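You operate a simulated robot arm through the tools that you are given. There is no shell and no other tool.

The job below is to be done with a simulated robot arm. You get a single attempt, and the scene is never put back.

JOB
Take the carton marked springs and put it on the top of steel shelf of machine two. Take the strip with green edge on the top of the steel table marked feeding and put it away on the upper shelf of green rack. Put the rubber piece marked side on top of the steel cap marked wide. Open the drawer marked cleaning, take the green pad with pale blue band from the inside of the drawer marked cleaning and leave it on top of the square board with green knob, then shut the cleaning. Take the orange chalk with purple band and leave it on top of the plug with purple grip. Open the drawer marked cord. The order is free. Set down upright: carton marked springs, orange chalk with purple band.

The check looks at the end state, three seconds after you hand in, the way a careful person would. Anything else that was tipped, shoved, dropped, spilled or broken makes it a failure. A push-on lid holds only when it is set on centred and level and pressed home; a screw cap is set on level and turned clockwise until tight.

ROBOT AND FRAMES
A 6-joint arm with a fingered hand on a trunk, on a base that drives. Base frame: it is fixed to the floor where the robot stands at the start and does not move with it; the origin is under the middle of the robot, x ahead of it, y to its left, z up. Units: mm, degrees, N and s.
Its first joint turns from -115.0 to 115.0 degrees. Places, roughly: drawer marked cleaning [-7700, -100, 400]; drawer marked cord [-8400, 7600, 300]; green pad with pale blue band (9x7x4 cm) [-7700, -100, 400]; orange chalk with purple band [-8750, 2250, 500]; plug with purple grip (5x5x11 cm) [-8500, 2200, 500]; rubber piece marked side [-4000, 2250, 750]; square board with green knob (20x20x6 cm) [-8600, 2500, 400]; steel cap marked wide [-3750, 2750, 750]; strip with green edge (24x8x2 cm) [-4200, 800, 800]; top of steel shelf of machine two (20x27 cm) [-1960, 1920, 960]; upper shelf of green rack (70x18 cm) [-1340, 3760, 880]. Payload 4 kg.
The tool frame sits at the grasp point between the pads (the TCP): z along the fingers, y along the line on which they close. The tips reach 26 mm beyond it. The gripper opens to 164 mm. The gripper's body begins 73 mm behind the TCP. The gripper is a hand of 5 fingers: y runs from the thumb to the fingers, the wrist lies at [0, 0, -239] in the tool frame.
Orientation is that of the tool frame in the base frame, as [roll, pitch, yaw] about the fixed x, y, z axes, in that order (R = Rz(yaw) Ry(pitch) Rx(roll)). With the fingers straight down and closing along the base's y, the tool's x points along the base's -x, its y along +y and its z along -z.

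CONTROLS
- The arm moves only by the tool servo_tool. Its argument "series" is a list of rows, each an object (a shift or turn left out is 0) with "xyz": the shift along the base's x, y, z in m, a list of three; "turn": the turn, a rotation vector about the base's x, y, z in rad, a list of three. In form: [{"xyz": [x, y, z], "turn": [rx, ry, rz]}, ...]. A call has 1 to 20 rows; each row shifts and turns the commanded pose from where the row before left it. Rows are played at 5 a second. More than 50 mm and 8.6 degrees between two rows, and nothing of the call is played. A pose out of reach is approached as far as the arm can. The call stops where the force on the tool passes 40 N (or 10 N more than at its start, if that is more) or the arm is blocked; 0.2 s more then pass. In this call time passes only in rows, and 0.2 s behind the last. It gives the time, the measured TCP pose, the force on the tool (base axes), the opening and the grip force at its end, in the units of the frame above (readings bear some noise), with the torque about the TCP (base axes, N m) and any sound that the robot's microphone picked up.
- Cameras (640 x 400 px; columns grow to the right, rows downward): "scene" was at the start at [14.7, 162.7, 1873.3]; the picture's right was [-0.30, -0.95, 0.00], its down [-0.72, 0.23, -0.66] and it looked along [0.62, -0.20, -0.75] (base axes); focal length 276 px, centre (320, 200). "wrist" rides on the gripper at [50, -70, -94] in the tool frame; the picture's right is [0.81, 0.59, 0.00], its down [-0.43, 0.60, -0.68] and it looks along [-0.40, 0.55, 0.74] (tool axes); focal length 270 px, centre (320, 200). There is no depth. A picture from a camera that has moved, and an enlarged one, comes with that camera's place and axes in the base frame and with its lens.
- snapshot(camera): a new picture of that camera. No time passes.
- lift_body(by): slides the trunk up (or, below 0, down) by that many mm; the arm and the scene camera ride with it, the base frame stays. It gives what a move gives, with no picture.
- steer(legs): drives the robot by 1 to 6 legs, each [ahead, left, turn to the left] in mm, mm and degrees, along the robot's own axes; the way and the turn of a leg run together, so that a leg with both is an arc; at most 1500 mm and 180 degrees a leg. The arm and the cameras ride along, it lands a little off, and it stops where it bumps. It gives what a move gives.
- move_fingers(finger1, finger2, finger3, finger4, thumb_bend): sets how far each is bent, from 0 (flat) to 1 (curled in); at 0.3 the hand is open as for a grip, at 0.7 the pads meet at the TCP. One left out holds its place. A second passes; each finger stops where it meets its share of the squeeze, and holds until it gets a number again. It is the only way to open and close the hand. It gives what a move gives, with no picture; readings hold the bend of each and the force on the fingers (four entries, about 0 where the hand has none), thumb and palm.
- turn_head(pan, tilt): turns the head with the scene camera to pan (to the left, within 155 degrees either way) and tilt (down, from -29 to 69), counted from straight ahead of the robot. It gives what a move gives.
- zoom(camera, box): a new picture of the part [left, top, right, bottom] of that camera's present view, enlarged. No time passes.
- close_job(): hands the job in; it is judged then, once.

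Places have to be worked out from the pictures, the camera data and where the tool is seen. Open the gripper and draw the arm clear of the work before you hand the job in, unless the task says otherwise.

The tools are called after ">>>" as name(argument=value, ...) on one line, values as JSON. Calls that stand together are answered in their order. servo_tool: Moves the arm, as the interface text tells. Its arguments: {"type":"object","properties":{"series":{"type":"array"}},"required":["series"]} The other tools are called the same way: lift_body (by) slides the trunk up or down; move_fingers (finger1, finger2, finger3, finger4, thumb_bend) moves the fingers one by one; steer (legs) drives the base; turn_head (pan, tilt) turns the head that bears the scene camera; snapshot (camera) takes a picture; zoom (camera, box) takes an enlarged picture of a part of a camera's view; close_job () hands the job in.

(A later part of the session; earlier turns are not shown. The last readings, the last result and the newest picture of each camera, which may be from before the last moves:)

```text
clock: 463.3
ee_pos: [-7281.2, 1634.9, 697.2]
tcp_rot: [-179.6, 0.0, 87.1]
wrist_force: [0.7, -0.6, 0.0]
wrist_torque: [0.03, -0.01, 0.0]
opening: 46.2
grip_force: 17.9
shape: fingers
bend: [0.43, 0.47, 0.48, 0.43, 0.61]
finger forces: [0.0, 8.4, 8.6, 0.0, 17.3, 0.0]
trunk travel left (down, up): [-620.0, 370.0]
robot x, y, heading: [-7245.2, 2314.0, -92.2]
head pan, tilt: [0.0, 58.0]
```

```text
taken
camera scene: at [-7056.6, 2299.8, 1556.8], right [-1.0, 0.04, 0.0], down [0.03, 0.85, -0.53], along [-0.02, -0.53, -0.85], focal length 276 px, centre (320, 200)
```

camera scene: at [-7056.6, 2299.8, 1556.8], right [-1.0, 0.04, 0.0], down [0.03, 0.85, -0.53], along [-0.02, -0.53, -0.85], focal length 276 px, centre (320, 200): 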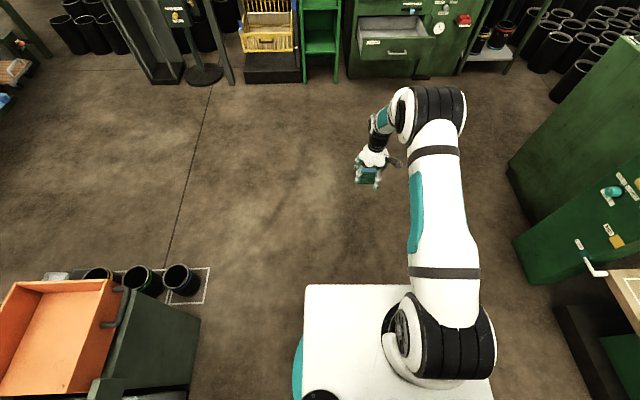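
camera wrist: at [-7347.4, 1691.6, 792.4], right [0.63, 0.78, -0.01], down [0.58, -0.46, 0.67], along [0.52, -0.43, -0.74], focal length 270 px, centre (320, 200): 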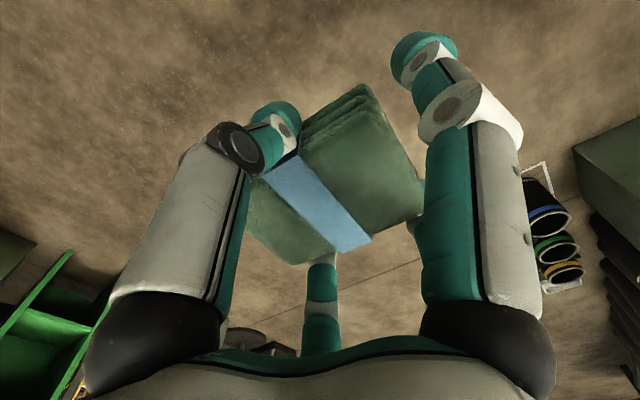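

>>> steer(legs=[[0, 0, -87.8]])

>>> servo_tool(series=[{"turn": [0, 0, -0.13]}, {"turn": [0, 0, -0.13]}, {"turn": [0, 0, -0.13]}, {"turn": [0, 0, -0.13]}, {"turn": [0, 0, -0.13]}, {"turn": [0, 0, -0.13]}, {"turn": [0, 0, -0.13]}, {"turn": [0, 0, -0.13]}, {"turn": [0, 0, -0.13]}, {"turn": [0, 0, -0.13]}, {"turn": [0, 0, -0.13]}, {"turn": [0, 0, -0.13]}])

>>> turn_head(pan=-10, tilt=45)

>>> snapshot(camera="scene")

>>> zoom(camera="scene", box=[260, 130, 460, 255])

```text
clock: 467.4
ee_pos: [-7921.6, 2327.8, 697.6]
tcp_rot: [-179.6, 0.1, -0.8]
wrist_force: [0.3, -1.0, -0.7]
wrist_torque: [-0.03, -0.01, -0.04]
opening: 46.3
grip_force: 17.2
shape: fingers
bend: [0.43, 0.47, 0.48, 0.43, 0.61]
finger forces: [0.0, 8.6, 8.7, 0.0, 17.1, 0.1]
trunk travel left (down, up): [-620.0, 370.0]
robot x, y, heading: [-7241.9, 2314.9, 179.7]
head pan, tilt: [0.0, 58.0]
```

```text
clock: 470.0
ee_pos: [-7922.0, 2328.6, 697.5]
tcp_rot: [-179.6, 0.0, -90.3]
wrist_force: [0.4, 0.2, 0.3]
wrist_torque: [0.04, 0.04, -0.01]
opening: 46.3
grip_force: 17.1
shape: fingers
bend: [0.43, 0.47, 0.48, 0.43, 0.61]
finger forces: [0.1, 8.5, 8.6, 0.0, 17.2, 0.0]
trunk travel left (down, up): [-620.0, 370.0]
robot x, y, heading: [-7241.3, 2315.5, 179.9]
head pan, tilt: [0.0, 58.0]
```

```text
clock: 470.8
ee_pos: [-7922.8, 2328.8, 698.3]
tcp_rot: [-179.6, 0.1, -90.1]
wrist_force: [0.3, -0.3, -0.8]
wrist_torque: [0.01, 0.02, 0.02]
opening: 46.4
grip_force: 17.4
shape: fingers
bend: [0.43, 0.47, 0.48, 0.43, 0.61]
finger forces: [0.1, 8.7, 8.6, 0.0, 17.2, 0.0]
trunk travel left (down, up): [-620.0, 370.0]
robot x, y, heading: [-7239.8, 2316.6, 180.1]
head pan, tilt: [-10.0, 45.0]
```

```text
taken
camera scene: at [-7262.2, 2144.6, 1573.9], right [0.17, 0.98, 0.0], down [0.7, -0.12, -0.71], along [-0.7, 0.12, -0.71], focal length 276 px, centre (320, 200)
```

scene: 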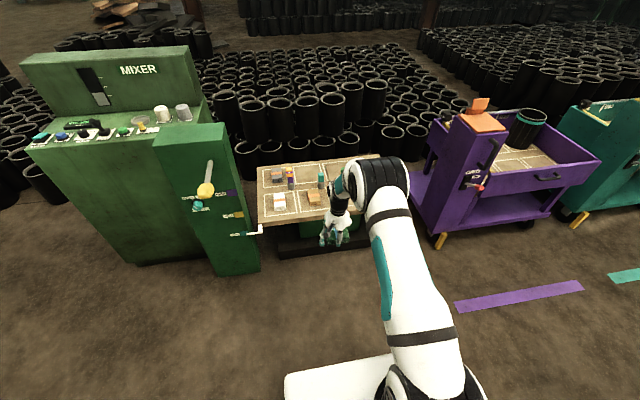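

```text
3.20 times, centred on (360, 192) of scene
camera zoom: at [-7262.2, 2144.6, 1573.9], right [0.17, 0.98, 0.0], down [0.7, -0.12, -0.71], along [-0.7, 0.12, -0.71], focal length 884 px, centre (192, 224)
```

zoom: 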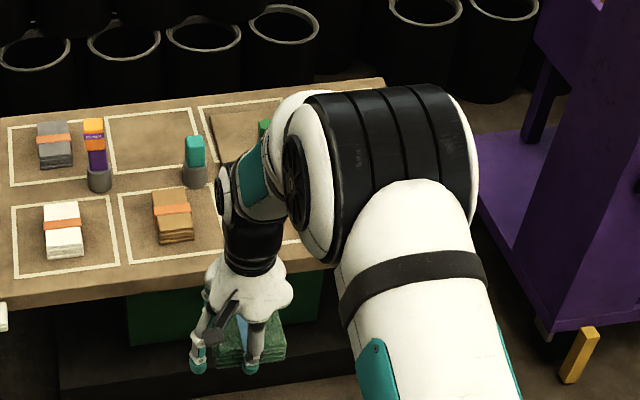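

The chalk is still standing on the plug. I move the robot so the pad comes over the board's east half, staying high.

>>> steer(legs=[[0, -205, 0], [560, 0, 0]])

>>> turn_head(pan=0, tilt=50)

>>> snapshot(camera="scene")

>>> snapshot(camera="wrist")

```text
clock: 475.3
ee_pos: [-8490.5, 2535.8, 698.2]
tcp_rot: [-179.4, 0.1, -89.9]
wrist_force: [1.5, 0.3, -0.3]
wrist_torque: [0.03, 0.0, 0.02]
opening: 46.5
grip_force: 17.5
shape: fingers
bend: [0.43, 0.47, 0.48, 0.43, 0.61]
finger forces: [0.0, 8.6, 8.7, 0.0, 17.2, 0.1]
trunk travel left (down, up): [-620.0, 370.0]
robot x, y, heading: [-7808.6, 2523.1, -180.1]
head pan, tilt: [-10.0, 45.0]
```

```text
clock: 476.0
ee_pos: [-8489.7, 2535.1, 697.5]
tcp_rot: [-179.5, 0.1, -90.0]
wrist_force: [-0.3, 0.1, -0.1]
wrist_torque: [-0.01, -0.03, 0.01]
opening: 46.2
grip_force: 17.6
shape: fingers
bend: [0.43, 0.47, 0.48, 0.43, 0.61]
finger forces: [0.0, 8.6, 8.6, 0.0, 17.1, 0.1]
trunk travel left (down, up): [-620.0, 370.0]
robot x, y, heading: [-7808.4, 2524.2, -180.0]
head pan, tilt: [0.0, 50.0]
```

```text
taken
camera scene: at [-7826.8, 2339.7, 1567.0], right [0.0, 1.0, 0.0], down [0.77, 0.0, -0.64], along [-0.64, 0.0, -0.77], focal length 276 px, centre (320, 200)
```

scene: 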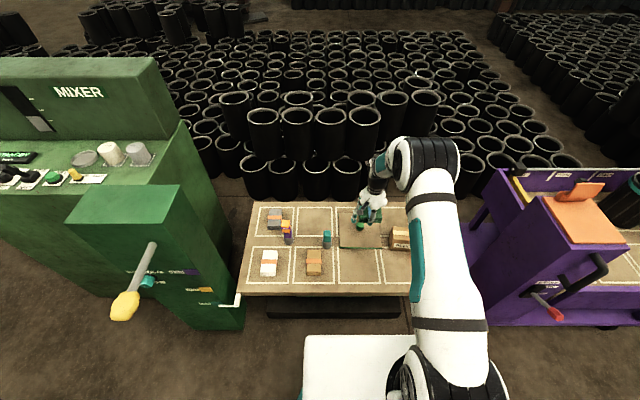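

```text
taken
camera wrist: at [-8422.4, 2485.6, 791.7], right [-0.59, -0.81, -0.01], down [-0.6, 0.43, 0.67], along [-0.54, 0.4, -0.74], focal length 270 px, centre (320, 200)
```

wrist: 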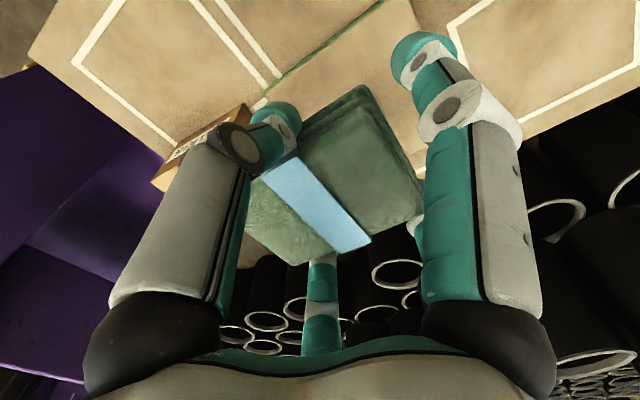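

>>> zoom(camera="scene", box=[310, 180, 430, 270])

```text
4.44 times, centred on (370, 225) of scene
camera zoom: at [-7826.8, 2339.7, 1567.0], right [0.0, 1.0, 0.0], down [0.77, 0.0, -0.64], along [-0.64, 0.0, -0.77], focal length 1228 px, centre (98, 89)
```

zoom: 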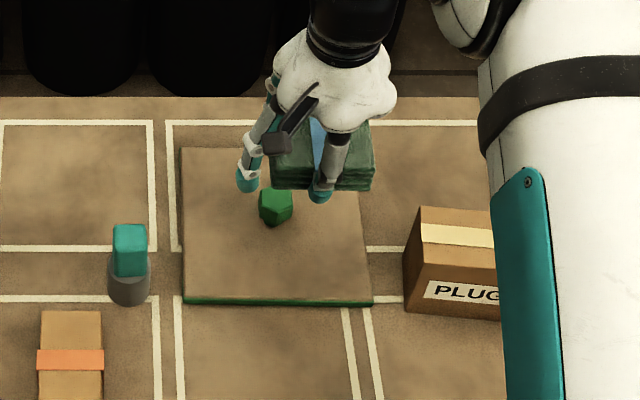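

The board spans x −8680..−8483, y 2428..2626 with its knob (≈37 mm wide) at (−8584, 2531). I put the pad's centre at (−8528, 2531), east of the knob with fingers 2/3 straddling it, and lower.

>>> servo_tool(series=[{"xyz": [-0.019, -0.002, 0]}, {"xyz": [-0.019, -0.002, 0]}])

>>> lift_body(by=-165)

>>> snapshot(camera="wrist")

>>> zoom(camera="scene", box=[310, 150, 430, 240])

```text
clock: 476.6
ee_pos: [-8528.9, 2531.6, 695.5]
tcp_rot: [-179.6, 0.1, -89.9]
wrist_force: [-0.2, 0.6, -0.4]
wrist_torque: [0.02, 0.01, -0.01]
opening: 46.5
grip_force: 17.1
shape: fingers
bend: [0.43, 0.47, 0.48, 0.43, 0.61]
finger forces: [0.0, 8.6, 8.6, 0.1, 17.3, 0.0]
trunk travel left (down, up): [-620.0, 370.0]
robot x, y, heading: [-7809.3, 2523.5, -179.8]
head pan, tilt: [0.0, 50.0]
```

```text
clock: 478.5
ee_pos: [-8529.3, 2531.1, 530.5]
tcp_rot: [-179.6, 0.1, -90.1]
wrist_force: [0.2, 0.5, -0.1]
wrist_torque: [0.02, -0.03, 0.02]
opening: 46.1
grip_force: 17.4
shape: fingers
bend: [0.43, 0.47, 0.48, 0.43, 0.61]
finger forces: [0.0, 8.7, 8.6, 0.0, 17.2, 0.2]
trunk travel left (down, up): [-455.0, 535.0]
robot x, y, heading: [-7809.7, 2523.6, -179.8]
head pan, tilt: [0.0, 50.0]
```

```text
taken
camera wrist: at [-8461.1, 2481.9, 625.2], right [-0.59, -0.81, -0.01], down [-0.6, 0.43, 0.67], along [-0.54, 0.4, -0.74], focal length 270 px, centre (320, 200)
```

wrist: 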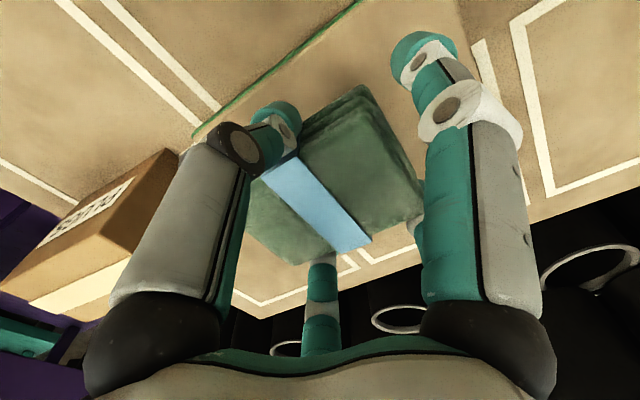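

```text
4.44 times, centred on (370, 195) of scene
camera zoom: at [-7826.7, 2339.7, 1402.1], right [0.0, 1.0, 0.0], down [0.77, 0.0, -0.64], along [-0.64, 0.0, -0.77], focal length 1228 px, centre (98, 222)
```

zoom: 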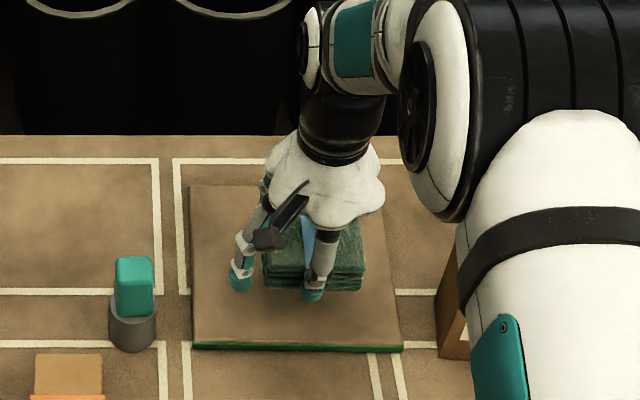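

>>> move_fingers(finger1=0.2, finger4=0.2)

>>> servo_tool(series=[{"xyz": [0, 0, -0.01]}, {"xyz": [0, 0, -0.01]}, {"xyz": [0, 0, -0.01]}, {"xyz": [0, 0, -0.006]}])

>>> zoom(camera="wrist", box=[240, 80, 460, 280])

```text
clock: 479.5
ee_pos: [-8529.5, 2530.9, 530.6]
tcp_rot: [-179.5, 0.1, -89.9]
wrist_force: [-0.1, -0.1, -0.2]
wrist_torque: [-0.01, -0.05, 0.0]
opening: 83.1
grip_force: 17.2
shape: fingers
bend: [0.2, 0.47, 0.48, 0.2, 0.61]
finger forces: [0.0, 8.6, 8.6, 0.1, 17.3, 0.1]
trunk travel left (down, up): [-455.0, 535.0]
robot x, y, heading: [-7810.1, 2524.8, -180.2]
head pan, tilt: [0.0, 50.0]
```

```text
clock: 480.5
ee_pos: [-8529.1, 2532.6, 496.0]
tcp_rot: [-179.6, 0.0, -90.0]
wrist_force: [0.8, 0.0, -1.1]
wrist_torque: [-0.01, 0.03, 0.02]
opening: 83.2
grip_force: 17.1
shape: fingers
bend: [0.2, 0.47, 0.48, 0.2, 0.61]
finger forces: [0.0, 8.6, 8.6, 0.0, 17.2, 0.1]
trunk travel left (down, up): [-455.0, 535.0]
robot x, y, heading: [-7807.4, 2524.6, -180.0]
head pan, tilt: [0.0, 50.0]
```

```text
2.00 times, centred on (350, 180) of wrist
camera zoom: at [-8461.0, 2482.7, 589.5], right [-0.59, -0.81, -0.01], down [-0.6, 0.43, 0.67], along [-0.54, 0.4, -0.74], focal length 541 px, centre (260, 240)
```

zoom: 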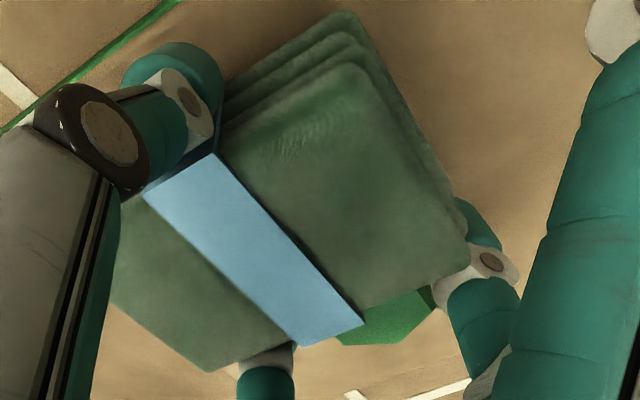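

The knob lies between fingers 2 and 3, about 4 mm off centre. I trim 3 mm south and lower to contact.

>>> servo_tool(series=[{"xyz": [0, -0.003, 0]}, {"xyz": [0, 0, -0.004]}, {"xyz": [0, 0, -0.003]}, {"xyz": [0, 0, -0.002]}, {"xyz": [0, 0, -0.002]}])

>>> servo_tool(series=[{"xyz": [0, 0, -0.002]}, {"xyz": [0, 0, -0.002]}])

```text
clock: 481.7
ee_pos: [-8528.8, 2529.1, 483.0]
tcp_rot: [-179.6, 0.1, -90.1]
wrist_force: [-0.3, 0.3, 0.2]
wrist_torque: [-0.02, 0.0, -0.03]
opening: 83.3
grip_force: 17.7
shape: fingers
bend: [0.2, 0.47, 0.48, 0.2, 0.61]
finger forces: [0.0, 8.5, 8.6, 0.0, 17.2, 0.0]
trunk travel left (down, up): [-455.0, 535.0]
robot x, y, heading: [-7810.1, 2525.4, -180.1]
head pan, tilt: [0.0, 50.0]
```

```text
clock: 482.3
ee_pos: [-8530.1, 2528.5, 479.9]
tcp_rot: [-179.5, 0.1, -90.0]
wrist_force: [0.1, -0.1, -0.6]
wrist_torque: [0.03, 0.02, 0.02]
opening: 83.2
grip_force: 16.8
shape: fingers
bend: [0.2, 0.47, 0.48, 0.2, 0.61]
finger forces: [0.1, 8.7, 8.6, 0.1, 17.2, 0.0]
trunk travel left (down, up): [-455.0, 535.0]
robot x, y, heading: [-7810.3, 2524.4, -179.9]
head pan, tilt: [0.0, 50.0]
```

>>> servo_tool(series=[{"xyz": [0, 0, -0.002]}, {"xyz": [0, 0, -0.002]}, {"xyz": [0, 0, -0.002]}])

>>> zoom(camera="wrist", box=[240, 80, 460, 280])

```text
clock: 483.1
ee_pos: [-8529.3, 2528.5, 472.1]
tcp_rot: [-179.7, 0.1, -90.0]
wrist_force: [1.0, 0.9, -0.5]
wrist_torque: [-0.03, -0.02, -0.01]
opening: 83.3
grip_force: 17.0
shape: fingers
bend: [0.2, 0.47, 0.48, 0.2, 0.61]
finger forces: [0.0, 8.6, 8.6, 0.0, 17.1, 0.1]
trunk travel left (down, up): [-455.0, 535.0]
robot x, y, heading: [-7809.4, 2525.7, -180.0]
head pan, tilt: [0.0, 50.0]
```

```text
2.00 times, centred on (350, 180) of wrist
camera zoom: at [-8461.0, 2478.9, 567.5], right [-0.59, -0.81, -0.01], down [-0.6, 0.43, 0.67], along [-0.54, 0.4, -0.74], focal length 541 px, centre (260, 240)
```

zoom: 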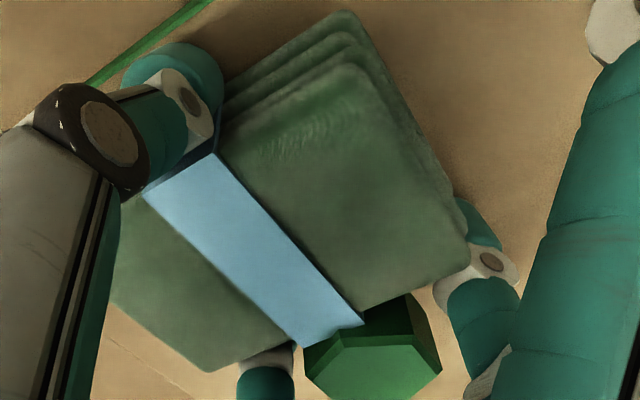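

>>> servo_tool(series=[{"xyz": [0, 0, -0.002]}, {"xyz": [0, 0, -0.002]}, {"xyz": [0, 0, -0.002]}])

>>> servo_tool(series=[{"xyz": [0, 0, -0.002]}, {"xyz": [0, 0, -0.002]}])

```text
clock: 483.9
ee_pos: [-8529.2, 2527.9, 470.9]
tcp_rot: [-179.7, 0.1, -90.0]
wrist_force: [2.9, 0.3, 13.3]
wrist_torque: [0.2, 0.6, 0.01]
opening: 83.2
grip_force: 24.7
shape: fingers
bend: [0.2, 0.47, 0.48, 0.2, 0.61]
finger forces: [0.0, 12.7, 18.5, 0.0, 18.7, 0.0]
trunk travel left (down, up): [-455.0, 535.0]
robot x, y, heading: [-7807.0, 2523.0, -179.6]
head pan, tilt: [0.0, 50.0]
```

```text
clock: 484.5
ee_pos: [-8530.9, 2529.0, 471.2]
tcp_rot: [179.9, 0.2, -90.0]
wrist_force: [7.1, -0.4, 20.2]
wrist_torque: [0.09, 0.36, -0.04]
opening: 83.4
grip_force: 26.0
shape: fingers
bend: [0.2, 0.48, 0.48, 0.2, 0.6]
finger forces: [0.0, 13.8, 16.3, 0.0, 22.2, 0.0]
trunk travel left (down, up): [-455.0, 535.0]
robot x, y, heading: [-7810.5, 2520.9, -179.9]
head pan, tilt: [0.0, 50.0]
stopped in row 2: the force on the tool passed its limit at 41 N (the readings are from after the stop); the commanded pose is now the measured one
```

The pad is down on the board. I relieve 2 mm and open the fingers.

>>> servo_tool(series=[{"xyz": [0, 0, 0.003]}])

>>> move_fingers(finger2=0.42, finger3=0.42, thumb_bend=0.52)

>>> zoom(camera="wrist", box=[240, 80, 460, 280])

```text
clock: 484.9
ee_pos: [-8532.0, 2528.3, 472.0]
tcp_rot: [-179.9, 0.1, -89.9]
wrist_force: [3.8, -0.3, 14.4]
wrist_torque: [0.06, 0.35, -0.01]
opening: 83.1
grip_force: 23.3
shape: fingers
bend: [0.2, 0.48, 0.48, 0.2, 0.61]
finger forces: [0.0, 11.8, 15.4, 0.0, 19.5, 0.1]
trunk travel left (down, up): [-455.0, 535.0]
robot x, y, heading: [-7810.9, 2525.9, -179.9]
head pan, tilt: [0.0, 50.0]
```

```text
clock: 485.9
ee_pos: [-8531.8, 2529.1, 470.8]
tcp_rot: [-179.9, 0.0, -90.0]
wrist_force: [-3.3, 0.6, 8.4]
wrist_torque: [0.05, -0.25, 0.03]
opening: 83.6
grip_force: 4.2
shape: fingers
bend: [0.2, 0.42, 0.42, 0.2, 0.54]
finger forces: [0.0, 0.0, 0.0, 0.0, 8.2, 0.0]
trunk travel left (down, up): [-455.0, 535.0]
robot x, y, heading: [-7811.2, 2527.4, -179.9]
head pan, tilt: [0.0, 50.0]
```

```text
2.00 times, centred on (350, 180) of wrist
camera zoom: at [-8463.1, 2479.0, 564.0], right [-0.59, -0.81, 0.0], down [-0.6, 0.43, 0.68], along [-0.55, 0.4, -0.74], focal length 541 px, centre (260, 240)
```

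zoom: 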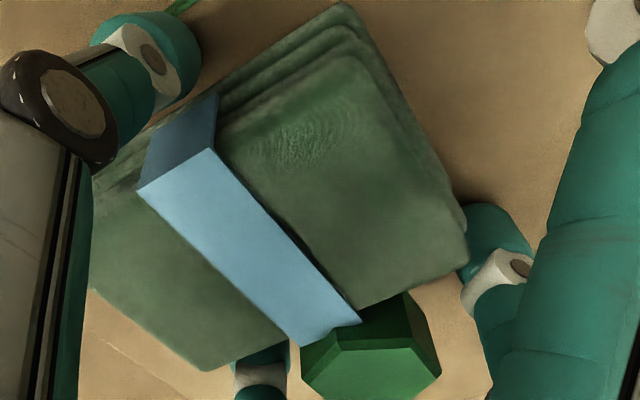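

The pad is free (only the thumb tip rests on the board). I raise the hand straight up and check the pad.

>>> servo_tool(series=[{"xyz": [0, 0, 0.006]}, {"xyz": [0, 0, 0.012]}, {"xyz": [0, 0, 0.02]}, {"xyz": [0, 0, 0.03]}, {"xyz": [0, 0, 0.03]}])

>>> lift_body(by=120)

>>> steer(legs=[[-300, 0, 0]])

>>> zoom(camera="scene", box=[230, 130, 430, 255])

```text
clock: 487.1
ee_pos: [-8531.4, 2529.0, 569.2]
tcp_rot: [-179.9, 0.1, -90.0]
wrist_force: [-0.3, -0.3, -0.7]
wrist_torque: [0.0, -0.02, -0.01]
opening: 84.2
grip_force: 0.1
shape: fingers
bend: [0.2, 0.42, 0.42, 0.2, 0.52]
finger forces: [0.1, 0.0, 0.0, 0.0, 0.1, 0.1]
trunk travel left (down, up): [-455.0, 535.0]
robot x, y, heading: [-7808.1, 2528.3, -179.9]
head pan, tilt: [0.0, 50.0]
```

```text
clock: 488.6
ee_pos: [-8530.2, 2528.6, 688.7]
tcp_rot: [-179.9, 0.1, -89.9]
wrist_force: [0.6, 0.3, 0.2]
wrist_torque: [0.02, -0.03, -0.03]
opening: 84.1
grip_force: 0.0
shape: fingers
bend: [0.2, 0.42, 0.42, 0.2, 0.52]
finger forces: [0.1, 0.0, 0.0, 0.0, 0.0, 0.0]
trunk travel left (down, up): [-575.0, 415.0]
robot x, y, heading: [-7809.9, 2524.6, -179.9]
head pan, tilt: [0.0, 50.0]
```

```text
clock: 490.7
ee_pos: [-8232.9, 2532.7, 689.3]
tcp_rot: [-179.9, 0.1, -90.3]
wrist_force: [-0.1, -0.1, 0.9]
wrist_torque: [-0.01, -0.01, 0.03]
opening: 84.5
grip_force: 0.1
shape: fingers
bend: [0.2, 0.42, 0.42, 0.2, 0.52]
finger forces: [0.1, 0.0, 0.1, 0.0, 0.0, 0.0]
trunk travel left (down, up): [-575.0, 415.0]
robot x, y, heading: [-7512.0, 2524.6, 179.4]
head pan, tilt: [0.0, 50.0]
```

```text
3.20 times, centred on (330, 192) of scene
camera zoom: at [-7529.3, 2339.5, 1522.0], right [0.0, 1.0, 0.0], down [0.77, 0.0, -0.64], along [-0.64, 0.0, -0.77], focal length 884 px, centre (288, 224)
```

zoom: 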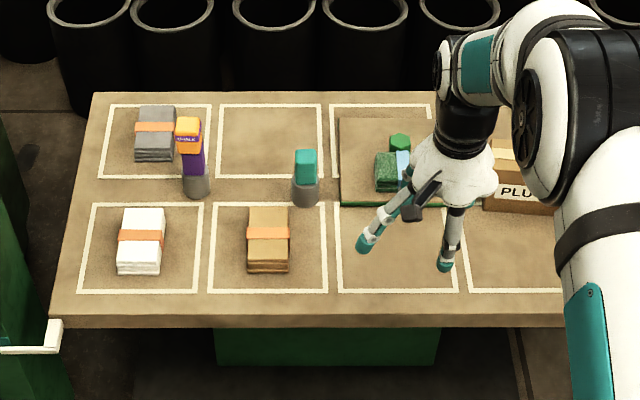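

The pad rests on the board beside the knob and the chalk still stands. Now I return to the oven to shut the drawer.

>>> steer(legs=[[-260, 0, 0.6], [0, 1290, 0], [0, 0, 90]])

>>> move_fingers(finger1=0.7, finger2=0.7, finger3=0.7, finger4=0.7, thumb_bend=0.7)

>>> snapshot(camera="scene")

```text
clock: 502.3
ee_pos: [-7289.7, 548.8, 690.3]
tcp_rot: [-179.9, 0.1, -0.9]
wrist_force: [0.1, -0.4, 0.5]
wrist_torque: [0.0, -0.01, -0.05]
opening: 84.1
grip_force: 0.0
shape: fingers
bend: [0.2, 0.42, 0.42, 0.2, 0.52]
finger forces: [0.0, 0.0, 0.0, 0.0, 0.1, 0.0]
trunk travel left (down, up): [-575.0, 415.0]
robot x, y, heading: [-7272.7, 1270.5, -90.8]
head pan, tilt: [0.0, 50.0]
```

```text
clock: 503.3
ee_pos: [-7288.6, 549.2, 689.1]
tcp_rot: [-180.0, 0.1, -0.7]
wrist_force: [0.7, 0.7, -0.3]
wrist_torque: [-0.03, 0.0, -0.01]
opening: 0.0
grip_force: 0.0
shape: fingers
bend: [0.67, 0.69, 0.69, 0.67, 0.7]
finger forces: [0.0, 0.1, 0.1, 0.1, 0.0, 0.0]
trunk travel left (down, up): [-575.0, 415.0]
robot x, y, heading: [-7271.6, 1266.2, -90.7]
head pan, tilt: [0.0, 50.0]
```

```text
taken
camera scene: at [-7088.6, 1250.7, 1522.0], right [-1.0, 0.01, 0.0], down [0.01, 0.77, -0.64], along [-0.01, -0.64, -0.77], focal length 276 px, centre (320, 200)
```

scene: 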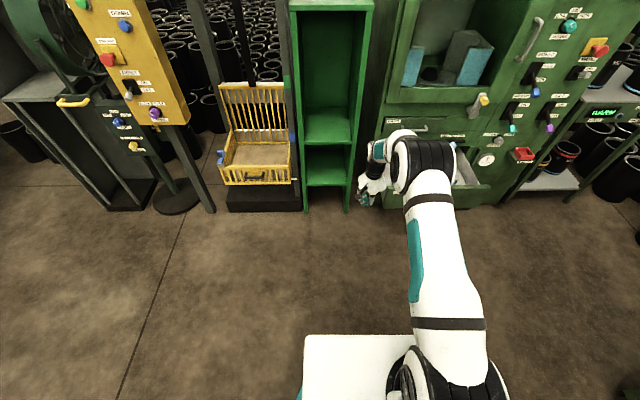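

>>> steer(legs=[[0, -392, 0.8]])

>>> servo_tool(series=[{"turn": [-0.131, 0, 0]}, {"turn": [-0.131, 0, 0]}, {"turn": [-0.131, 0, 0]}, {"turn": [-0.131, 0, 0]}, {"turn": [-0.131, 0, 0]}, {"turn": [-0.131, 0, 0]}])

>>> lift_body(by=-150)

>>> snapshot(camera="wrist")

>>> zoom(camera="scene", box=[270, 90, 430, 190])

```text
clock: 505.8
ee_pos: [-7658.2, 547.9, 688.5]
tcp_rot: [-179.9, 0.2, 0.8]
wrist_force: [0.4, -0.2, -0.1]
wrist_torque: [0.0, 0.0, -0.02]
opening: 0.1
grip_force: 0.1
shape: fingers
bend: [0.67, 0.69, 0.69, 0.67, 0.7]
finger forces: [0.0, 0.0, 0.0, 0.0, 0.0, 0.0]
trunk travel left (down, up): [-575.0, 415.0]
robot x, y, heading: [-7663.8, 1272.2, -89.2]
head pan, tilt: [0.0, 50.0]
```

```text
clock: 507.2
ee_pos: [-7658.8, 548.3, 690.7]
tcp_rot: [134.9, 0.6, 0.4]
wrist_force: [0.2, -0.8, 0.4]
wrist_torque: [0.02, -0.01, 0.0]
opening: 0.0
grip_force: 0.2
shape: fingers
bend: [0.67, 0.69, 0.69, 0.67, 0.7]
finger forces: [0.0, 0.1, 0.0, 0.0, 0.1, 0.1]
trunk travel left (down, up): [-575.0, 415.0]
robot x, y, heading: [-7663.8, 1267.9, -89.0]
head pan, tilt: [0.0, 50.0]
```

```text
clock: 508.9
ee_pos: [-7658.8, 548.8, 539.2]
tcp_rot: [135.0, 0.6, 0.5]
wrist_force: [0.4, 0.0, 0.2]
wrist_torque: [-0.01, -0.02, 0.03]
opening: 0.0
grip_force: 0.1
shape: fingers
bend: [0.67, 0.69, 0.69, 0.67, 0.7]
finger forces: [0.0, 0.1, 0.0, 0.1, 0.1, 0.1]
trunk travel left (down, up): [-425.0, 565.0]
robot x, y, heading: [-7663.9, 1268.1, -89.1]
head pan, tilt: [0.0, 50.0]
```

```text
taken
camera wrist: at [-7609.5, 665.4, 556.5], right [0.82, -0.41, 0.41], down [-0.42, 0.05, 0.9], along [-0.39, -0.91, -0.13], focal length 270 px, centre (320, 200)
```

wrist: 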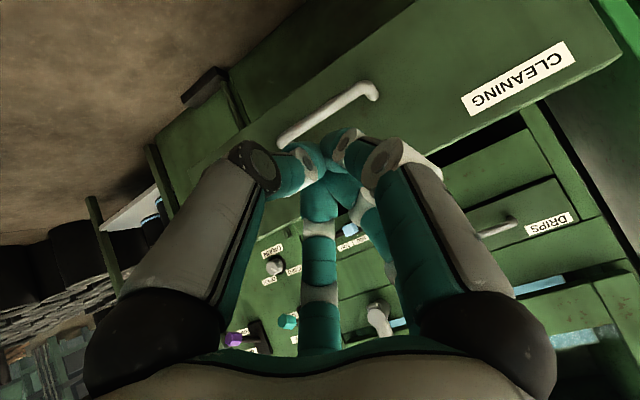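

```text
4.00 times, centred on (350, 140) of scene
camera zoom: at [-7477.2, 1255.6, 1372.1], right [-1.0, -0.02, 0.0], down [-0.01, 0.77, -0.64], along [0.01, -0.64, -0.77], focal length 1106 px, centre (200, 440)
```

zoom: 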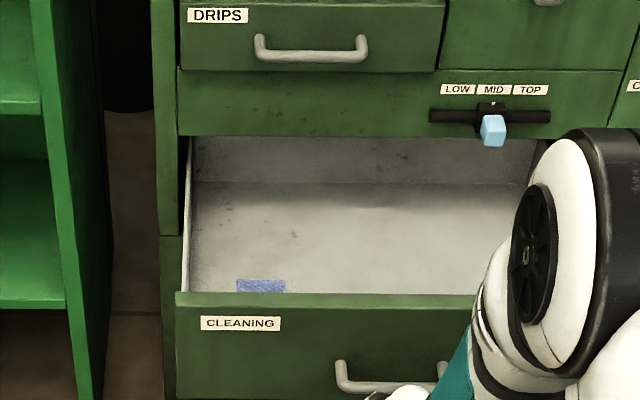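

The fist is ready. I align it with the drawer front above the handle and drive forward to it.

>>> steer(legs=[[0, -25, -0.9]])

>>> lift_body(by=-38)

>>> steer(legs=[[165, 0, 0]])

>>> snapshot(camera="wrist")

>>> zoom(camera="scene", box=[270, 110, 430, 210])

```text
clock: 509.7
ee_pos: [-7696.0, 548.6, 539.6]
tcp_rot: [135.1, 0.5, -0.3]
wrist_force: [0.2, -0.4, -0.8]
wrist_torque: [0.01, 0.02, 0.0]
opening: 0.0
grip_force: 0.0
shape: fingers
bend: [0.67, 0.69, 0.69, 0.67, 0.7]
finger forces: [0.0, 0.0, 0.1, 0.0, 0.1, 0.1]
trunk travel left (down, up): [-425.0, 565.0]
robot x, y, heading: [-7690.7, 1270.9, -90.1]
head pan, tilt: [0.0, 50.0]
```

```text
clock: 510.6
ee_pos: [-7694.6, 547.9, 501.2]
tcp_rot: [135.0, 0.6, -0.4]
wrist_force: [-1.0, -0.4, 0.4]
wrist_torque: [0.01, 0.0, 0.01]
opening: 0.0
grip_force: 0.1
shape: fingers
bend: [0.67, 0.69, 0.69, 0.67, 0.7]
finger forces: [0.0, 0.0, 0.1, 0.0, 0.0, 0.0]
trunk travel left (down, up): [-387.0, 603.0]
robot x, y, heading: [-7688.4, 1267.2, -90.0]
head pan, tilt: [0.0, 50.0]
```

```text
clock: 512.0
ee_pos: [-7695.0, 383.0, 502.2]
tcp_rot: [135.0, 0.6, -0.5]
wrist_force: [0.1, 0.2, -0.2]
wrist_torque: [0.03, 0.02, 0.02]
opening: 0.0
grip_force: 0.1
shape: fingers
bend: [0.67, 0.69, 0.69, 0.67, 0.7]
finger forces: [0.1, 0.0, 0.1, 0.0, 0.0, 0.1]
trunk travel left (down, up): [-387.0, 603.0]
robot x, y, heading: [-7689.6, 1104.1, -90.2]
head pan, tilt: [0.0, 50.0]
```

```text
taken
camera wrist: at [-7644.2, 498.8, 518.4], right [0.81, -0.42, 0.41], down [-0.42, 0.06, 0.9], along [-0.41, -0.9, -0.13], focal length 270 px, centre (320, 200)
```

wrist: 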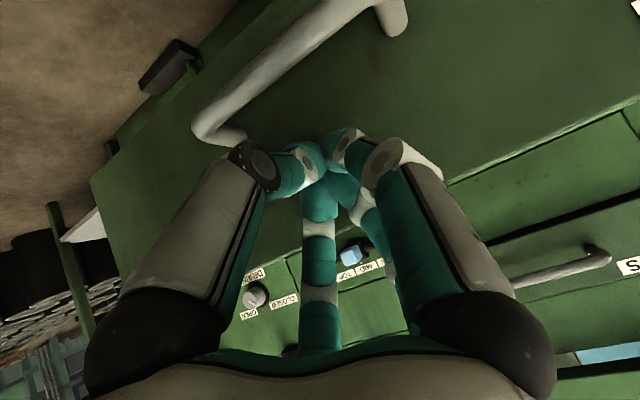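

```text
4.00 times, centred on (350, 160) of scene
camera zoom: at [-7502.5, 1086.8, 1334.0], right [-1.0, 0.0, 0.0], down [0.0, 0.77, -0.64], along [0.0, -0.64, -0.77], focal length 1106 px, centre (200, 360)
```

zoom: 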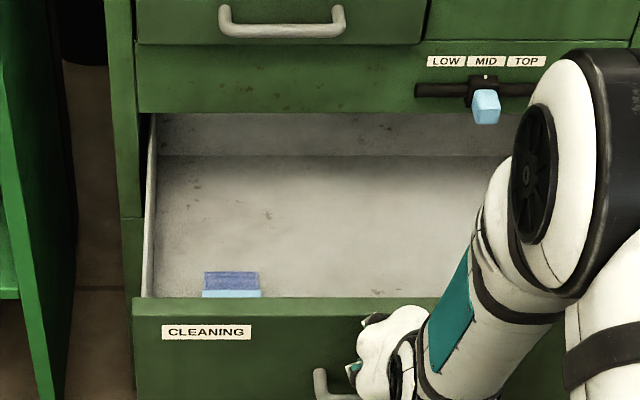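

The fist is just in front of the panel, above the handle. I push the drawer in.

>>> steer(legs=[[120, 0, 0]])

>>> zoom(camera="scene", box=[270, 110, 430, 210])

```text
clock: 513.2
ee_pos: [-7694.9, 264.9, 501.3]
tcp_rot: [135.0, 0.6, -0.4]
wrist_force: [1.1, 0.0, -0.5]
wrist_torque: [0.01, -0.05, 0.01]
opening: 0.0
grip_force: 0.1
shape: fingers
bend: [0.68, 0.69, 0.69, 0.68, 0.7]
finger forces: [0.1, 0.0, 0.1, 0.1, 0.0, 0.0]
trunk travel left (down, up): [-387.0, 603.0]
robot x, y, heading: [-7688.3, 984.0, -89.8]
head pan, tilt: [0.0, 50.0]
```

```text
4.00 times, centred on (350, 160) of scene
camera zoom: at [-7502.6, 968.6, 1334.0], right [-1.0, 0.0, 0.0], down [0.0, 0.77, -0.64], along [0.0, -0.64, -0.77], focal length 1106 px, centre (200, 360)
```

zoom: 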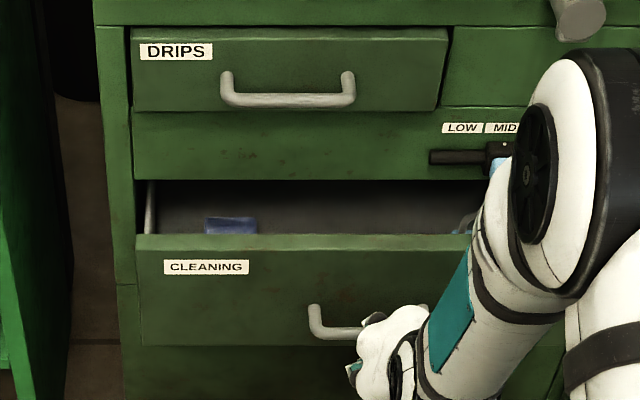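

It is sliding in. I continue in smaller steps.

>>> steer(legs=[[80, 0, 0]])

>>> zoom(camera="scene", box=[270, 110, 430, 210])

```text
clock: 514.3
ee_pos: [-7693.8, 186.7, 500.5]
tcp_rot: [135.0, 0.6, -0.3]
wrist_force: [0.0, 0.5, -0.2]
wrist_torque: [-0.02, -0.02, -0.03]
opening: 0.0
grip_force: 0.1
shape: fingers
bend: [0.68, 0.69, 0.69, 0.68, 0.7]
finger forces: [0.0, 0.0, 0.0, 0.1, 0.1, 0.0]
trunk travel left (down, up): [-387.0, 603.0]
robot x, y, heading: [-7687.9, 903.0, -89.9]
head pan, tilt: [0.0, 50.0]
```

```text
4.00 times, centred on (350, 160) of scene
camera zoom: at [-7502.5, 890.9, 1334.0], right [-1.0, 0.0, 0.0], down [0.0, 0.77, -0.64], along [0.0, -0.64, -0.77], focal length 1106 px, centre (200, 360)
```

zoom: 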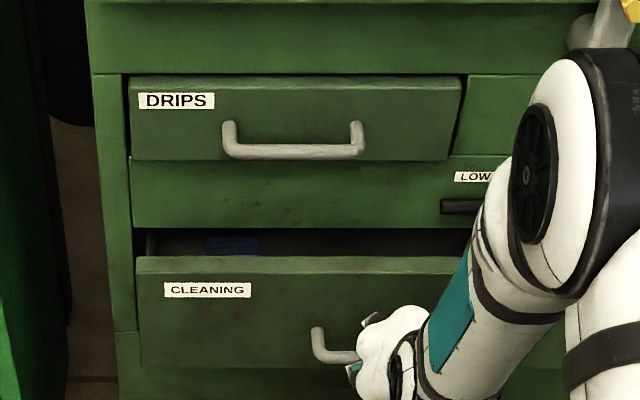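

>>> steer(legs=[[50, 0, 0]])

>>> zoom(camera="scene", box=[270, 110, 430, 210])

```text
clock: 515.2
ee_pos: [-7694.4, 138.9, 501.0]
tcp_rot: [135.0, 0.7, -0.3]
wrist_force: [-0.6, 0.1, 0.8]
wrist_torque: [-0.01, -0.01, 0.01]
opening: 0.3
grip_force: 0.1
shape: fingers
bend: [0.68, 0.69, 0.69, 0.68, 0.7]
finger forces: [0.0, 0.0, 0.0, 0.0, 0.1, 0.1]
trunk travel left (down, up): [-387.0, 603.0]
robot x, y, heading: [-7686.7, 860.8, -89.8]
head pan, tilt: [0.0, 50.0]
```

```text
4.00 times, centred on (350, 160) of scene
camera zoom: at [-7502.5, 843.2, 1334.0], right [-1.0, 0.0, 0.0], down [0.0, 0.77, -0.64], along [0.0, -0.64, -0.77], focal length 1106 px, centre (200, 360)
```

zoom: 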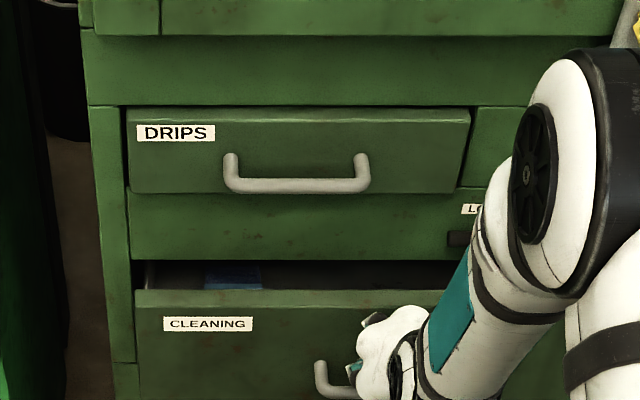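

>>> zoom(camera="scene", box=[285, 150, 405, 225])

>>> snapshot(camera="wrist")

```text
5.33 times, centred on (345, 188) of scene
camera zoom: at [-7502.5, 843.2, 1334.0], right [-1.0, 0.0, 0.0], down [0.0, 0.77, -0.64], along [0.0, -0.64, -0.77], focal length 1474 px, centre (187, 267)
```

zoom: 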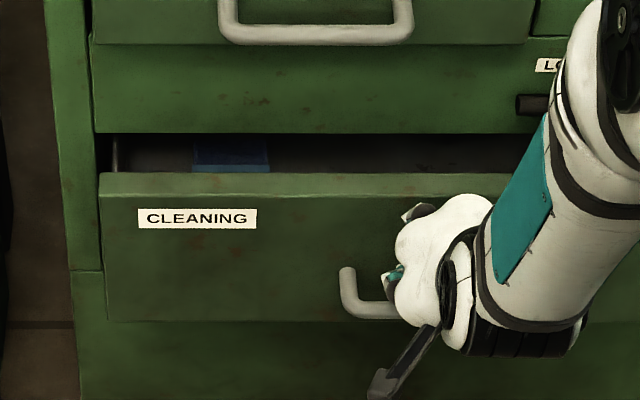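

```text
taken
camera wrist: at [-7643.0, 254.9, 518.4], right [0.81, -0.42, 0.41], down [-0.42, 0.06, 0.9], along [-0.4, -0.91, -0.13], focal length 270 px, centre (320, 200)
```

wrist: 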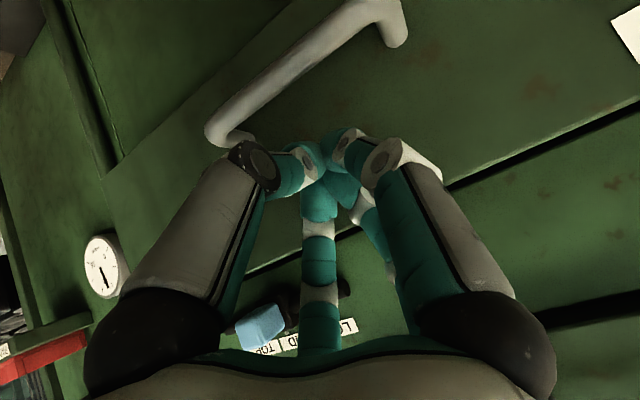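

The drawer still stands out a few centimetres. I push on in small steps.

>>> steer(legs=[[30, 0, 0]])

>>> steer(legs=[[15, 0, 0]])

>>> zoom(camera="scene", box=[285, 160, 405, 235])

```text
clock: 516.0
ee_pos: [-7693.2, 108.9, 501.5]
tcp_rot: [135.0, 0.6, -0.4]
wrist_force: [0.2, -0.1, -1.0]
wrist_torque: [-0.01, 0.02, 0.02]
opening: 0.1
grip_force: 0.1
shape: fingers
bend: [0.68, 0.69, 0.69, 0.68, 0.7]
finger forces: [0.0, 0.1, 0.0, 0.0, 0.0, 0.0]
trunk travel left (down, up): [-387.0, 603.0]
robot x, y, heading: [-7686.0, 828.1, -89.8]
head pan, tilt: [0.0, 50.0]
```

```text
clock: 516.8
ee_pos: [-7692.9, 92.8, 501.3]
tcp_rot: [135.1, 0.7, -0.3]
wrist_force: [0.3, -0.5, 0.5]
wrist_torque: [-0.01, -0.01, 0.01]
opening: 0.0
grip_force: 0.0
shape: fingers
bend: [0.68, 0.69, 0.69, 0.68, 0.7]
finger forces: [0.1, 0.0, 0.1, 0.0, 0.0, 0.0]
trunk travel left (down, up): [-387.0, 603.0]
robot x, y, heading: [-7685.9, 816.5, -90.0]
head pan, tilt: [0.0, 50.0]
```

```text
5.33 times, centred on (345, 198) of scene
camera zoom: at [-7502.4, 798.2, 1334.0], right [-1.0, 0.0, 0.0], down [0.0, 0.77, -0.64], along [0.0, -0.64, -0.77], focal length 1474 px, centre (187, 213)
```

zoom: 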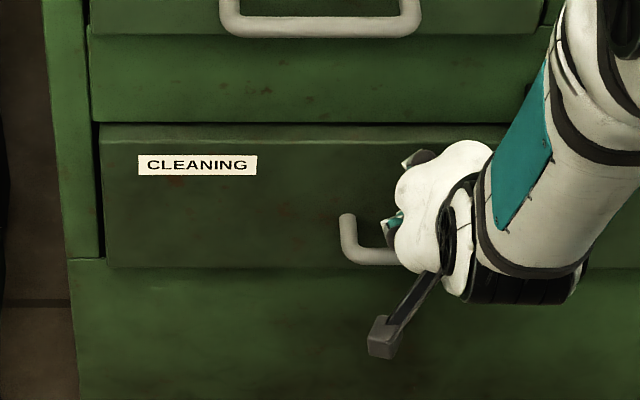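

It looks nearly flush. I push another few millimetres until resistance shows.

>>> steer(legs=[[8, 0, 0]])

>>> steer(legs=[[6, 0, 0]])

>>> zoom(camera="scene", box=[285, 160, 405, 235])

```text
clock: 517.5
ee_pos: [-7693.4, 86.9, 501.4]
tcp_rot: [135.0, 0.6, -0.4]
wrist_force: [0.2, 0.0, 0.4]
wrist_torque: [0.01, 0.04, -0.04]
opening: 0.0
grip_force: 0.1
shape: fingers
bend: [0.68, 0.69, 0.69, 0.68, 0.7]
finger forces: [0.1, 0.0, 0.0, 0.0, 0.1, 0.0]
trunk travel left (down, up): [-387.0, 603.0]
robot x, y, heading: [-7688.9, 803.3, -89.7]
head pan, tilt: [0.0, 50.0]
```

```text
clock: 518.2
ee_pos: [-7694.6, 80.3, 501.4]
tcp_rot: [135.1, 0.6, -0.4]
wrist_force: [-0.3, 0.2, 0.4]
wrist_torque: [0.01, 0.02, -0.04]
opening: 0.0
grip_force: 0.1
shape: fingers
bend: [0.68, 0.69, 0.69, 0.68, 0.7]
finger forces: [0.0, 0.0, 0.0, 0.0, 0.1, 0.1]
trunk travel left (down, up): [-387.0, 603.0]
robot x, y, heading: [-7685.4, 802.1, -89.9]
head pan, tilt: [0.0, 50.0]
```

```text
5.33 times, centred on (345, 198) of scene
camera zoom: at [-7502.4, 784.3, 1334.0], right [-1.0, 0.0, 0.0], down [0.0, 0.77, -0.64], along [0.0, -0.64, -0.77], focal length 1474 px, centre (187, 213)
```

zoom: 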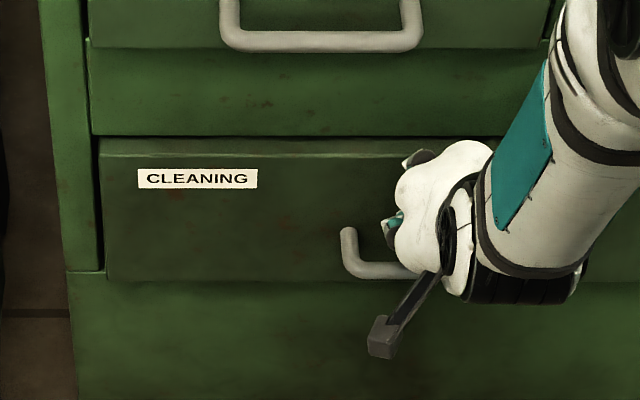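

The drawer front now lines up as it did at the start (bar at y≈92). I advance a little more to feel for resistance and make sure it is fully shut.

>>> steer(legs=[[8, 0, 0]])

>>> steer(legs=[[8, 0, 0]])

>>> snapshot(camera="wrist")

>>> zoom(camera="scene", box=[285, 165, 405, 240])

```text
clock: 519.0
ee_pos: [-7693.0, 72.1, 502.4]
tcp_rot: [135.0, 0.6, -0.4]
wrist_force: [0.0, 1.4, -0.4]
wrist_torque: [0.0, 0.01, 0.01]
opening: 0.0
grip_force: 0.1
shape: fingers
bend: [0.68, 0.69, 0.69, 0.68, 0.7]
finger forces: [0.0, 0.2, 0.1, 0.1, 0.0, 0.0]
trunk travel left (down, up): [-387.0, 603.0]
robot x, y, heading: [-7685.2, 792.8, -89.8]
head pan, tilt: [0.0, 50.0]
```

```text
clock: 519.7
ee_pos: [-7693.9, 65.1, 501.1]
tcp_rot: [135.2, 0.6, -0.4]
wrist_force: [-0.1, 18.8, -0.6]
wrist_torque: [0.16, -0.03, 0.0]
opening: 0.3
grip_force: 18.8
shape: fingers
bend: [0.67, 0.71, 0.71, 0.67, 0.69]
finger forces: [0.0, 18.9, 19.0, 0.0, 0.1, 0.0]
trunk travel left (down, up): [-387.0, 603.0]
robot x, y, heading: [-7689.2, 784.4, -90.0]
head pan, tilt: [0.0, 50.0]
```

```text
taken
camera wrist: at [-7643.0, 181.9, 517.6], right [0.81, -0.42, 0.41], down [-0.42, 0.06, 0.9], along [-0.41, -0.9, -0.13], focal length 270 px, centre (320, 200)
```

wrist: 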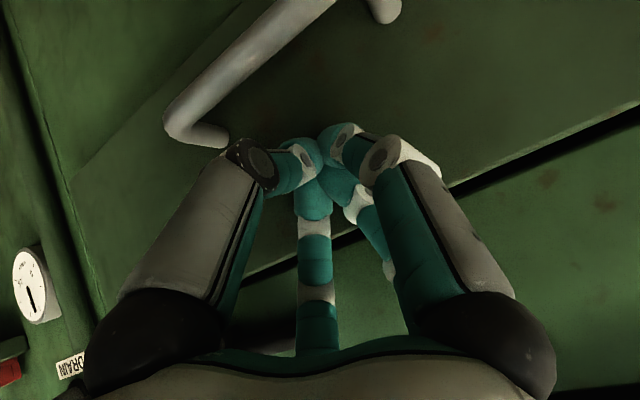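

```text
5.33 times, centred on (345, 202) of scene
camera zoom: at [-7502.4, 769.3, 1333.9], right [-1.0, 0.0, 0.0], down [0.0, 0.77, -0.64], along [0.0, -0.64, -0.77], focal length 1474 px, centre (187, 187)
```

zoom: 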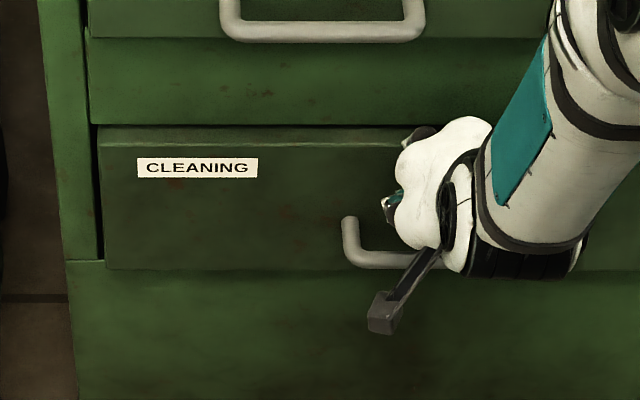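

Firm resistance (19 N): the drawer is shut. I back away and verify.

>>> steer(legs=[[-350, 0, 0]])

>>> lift_body(by=250)

>>> zoom(camera="scene", box=[270, 90, 430, 190])

>>> snapshot(camera="scene")

```text
clock: 522.0
ee_pos: [-7694.0, 410.7, 500.0]
tcp_rot: [135.3, 0.6, -0.4]
wrist_force: [-0.7, 0.9, 0.1]
wrist_torque: [-0.01, 0.03, 0.02]
opening: 0.0
grip_force: 0.0
shape: fingers
bend: [0.68, 0.69, 0.69, 0.68, 0.7]
finger forces: [0.1, 0.0, 0.0, 0.1, 0.1, 0.0]
trunk travel left (down, up): [-387.0, 603.0]
robot x, y, heading: [-7688.6, 1131.2, -89.6]
head pan, tilt: [0.0, 50.0]
```

```text
clock: 524.6
ee_pos: [-7693.3, 412.6, 750.6]
tcp_rot: [135.4, 0.6, -0.3]
wrist_force: [0.4, -0.9, 0.3]
wrist_torque: [0.02, -0.02, -0.02]
opening: 0.0
grip_force: 0.1
shape: fingers
bend: [0.68, 0.69, 0.69, 0.68, 0.7]
finger forces: [0.0, 0.0, 0.1, 0.1, 0.1, 0.0]
trunk travel left (down, up): [-637.0, 353.0]
robot x, y, heading: [-7687.4, 1130.8, -89.8]
head pan, tilt: [0.0, 50.0]
```

```text
4.00 times, centred on (350, 140) of scene
camera zoom: at [-7503.0, 1115.2, 1584.0], right [-1.0, 0.0, 0.0], down [0.0, 0.77, -0.64], along [0.0, -0.64, -0.77], focal length 1106 px, centre (200, 440)
```

zoom: 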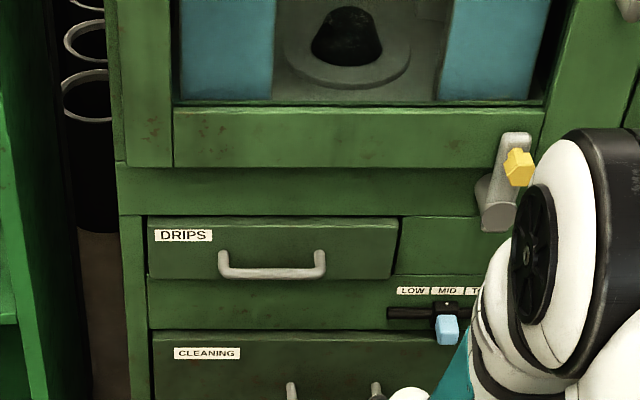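

```text
taken
camera scene: at [-7503.0, 1115.2, 1584.0], right [-1.0, 0.0, 0.0], down [0.0, 0.77, -0.64], along [0.0, -0.64, -0.77], focal length 276 px, centre (320, 200)
```

scene: 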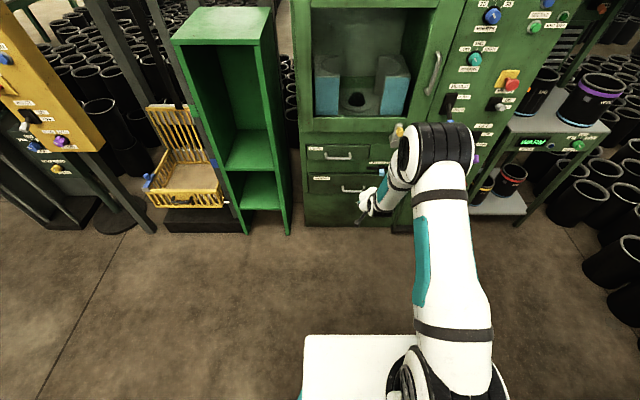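

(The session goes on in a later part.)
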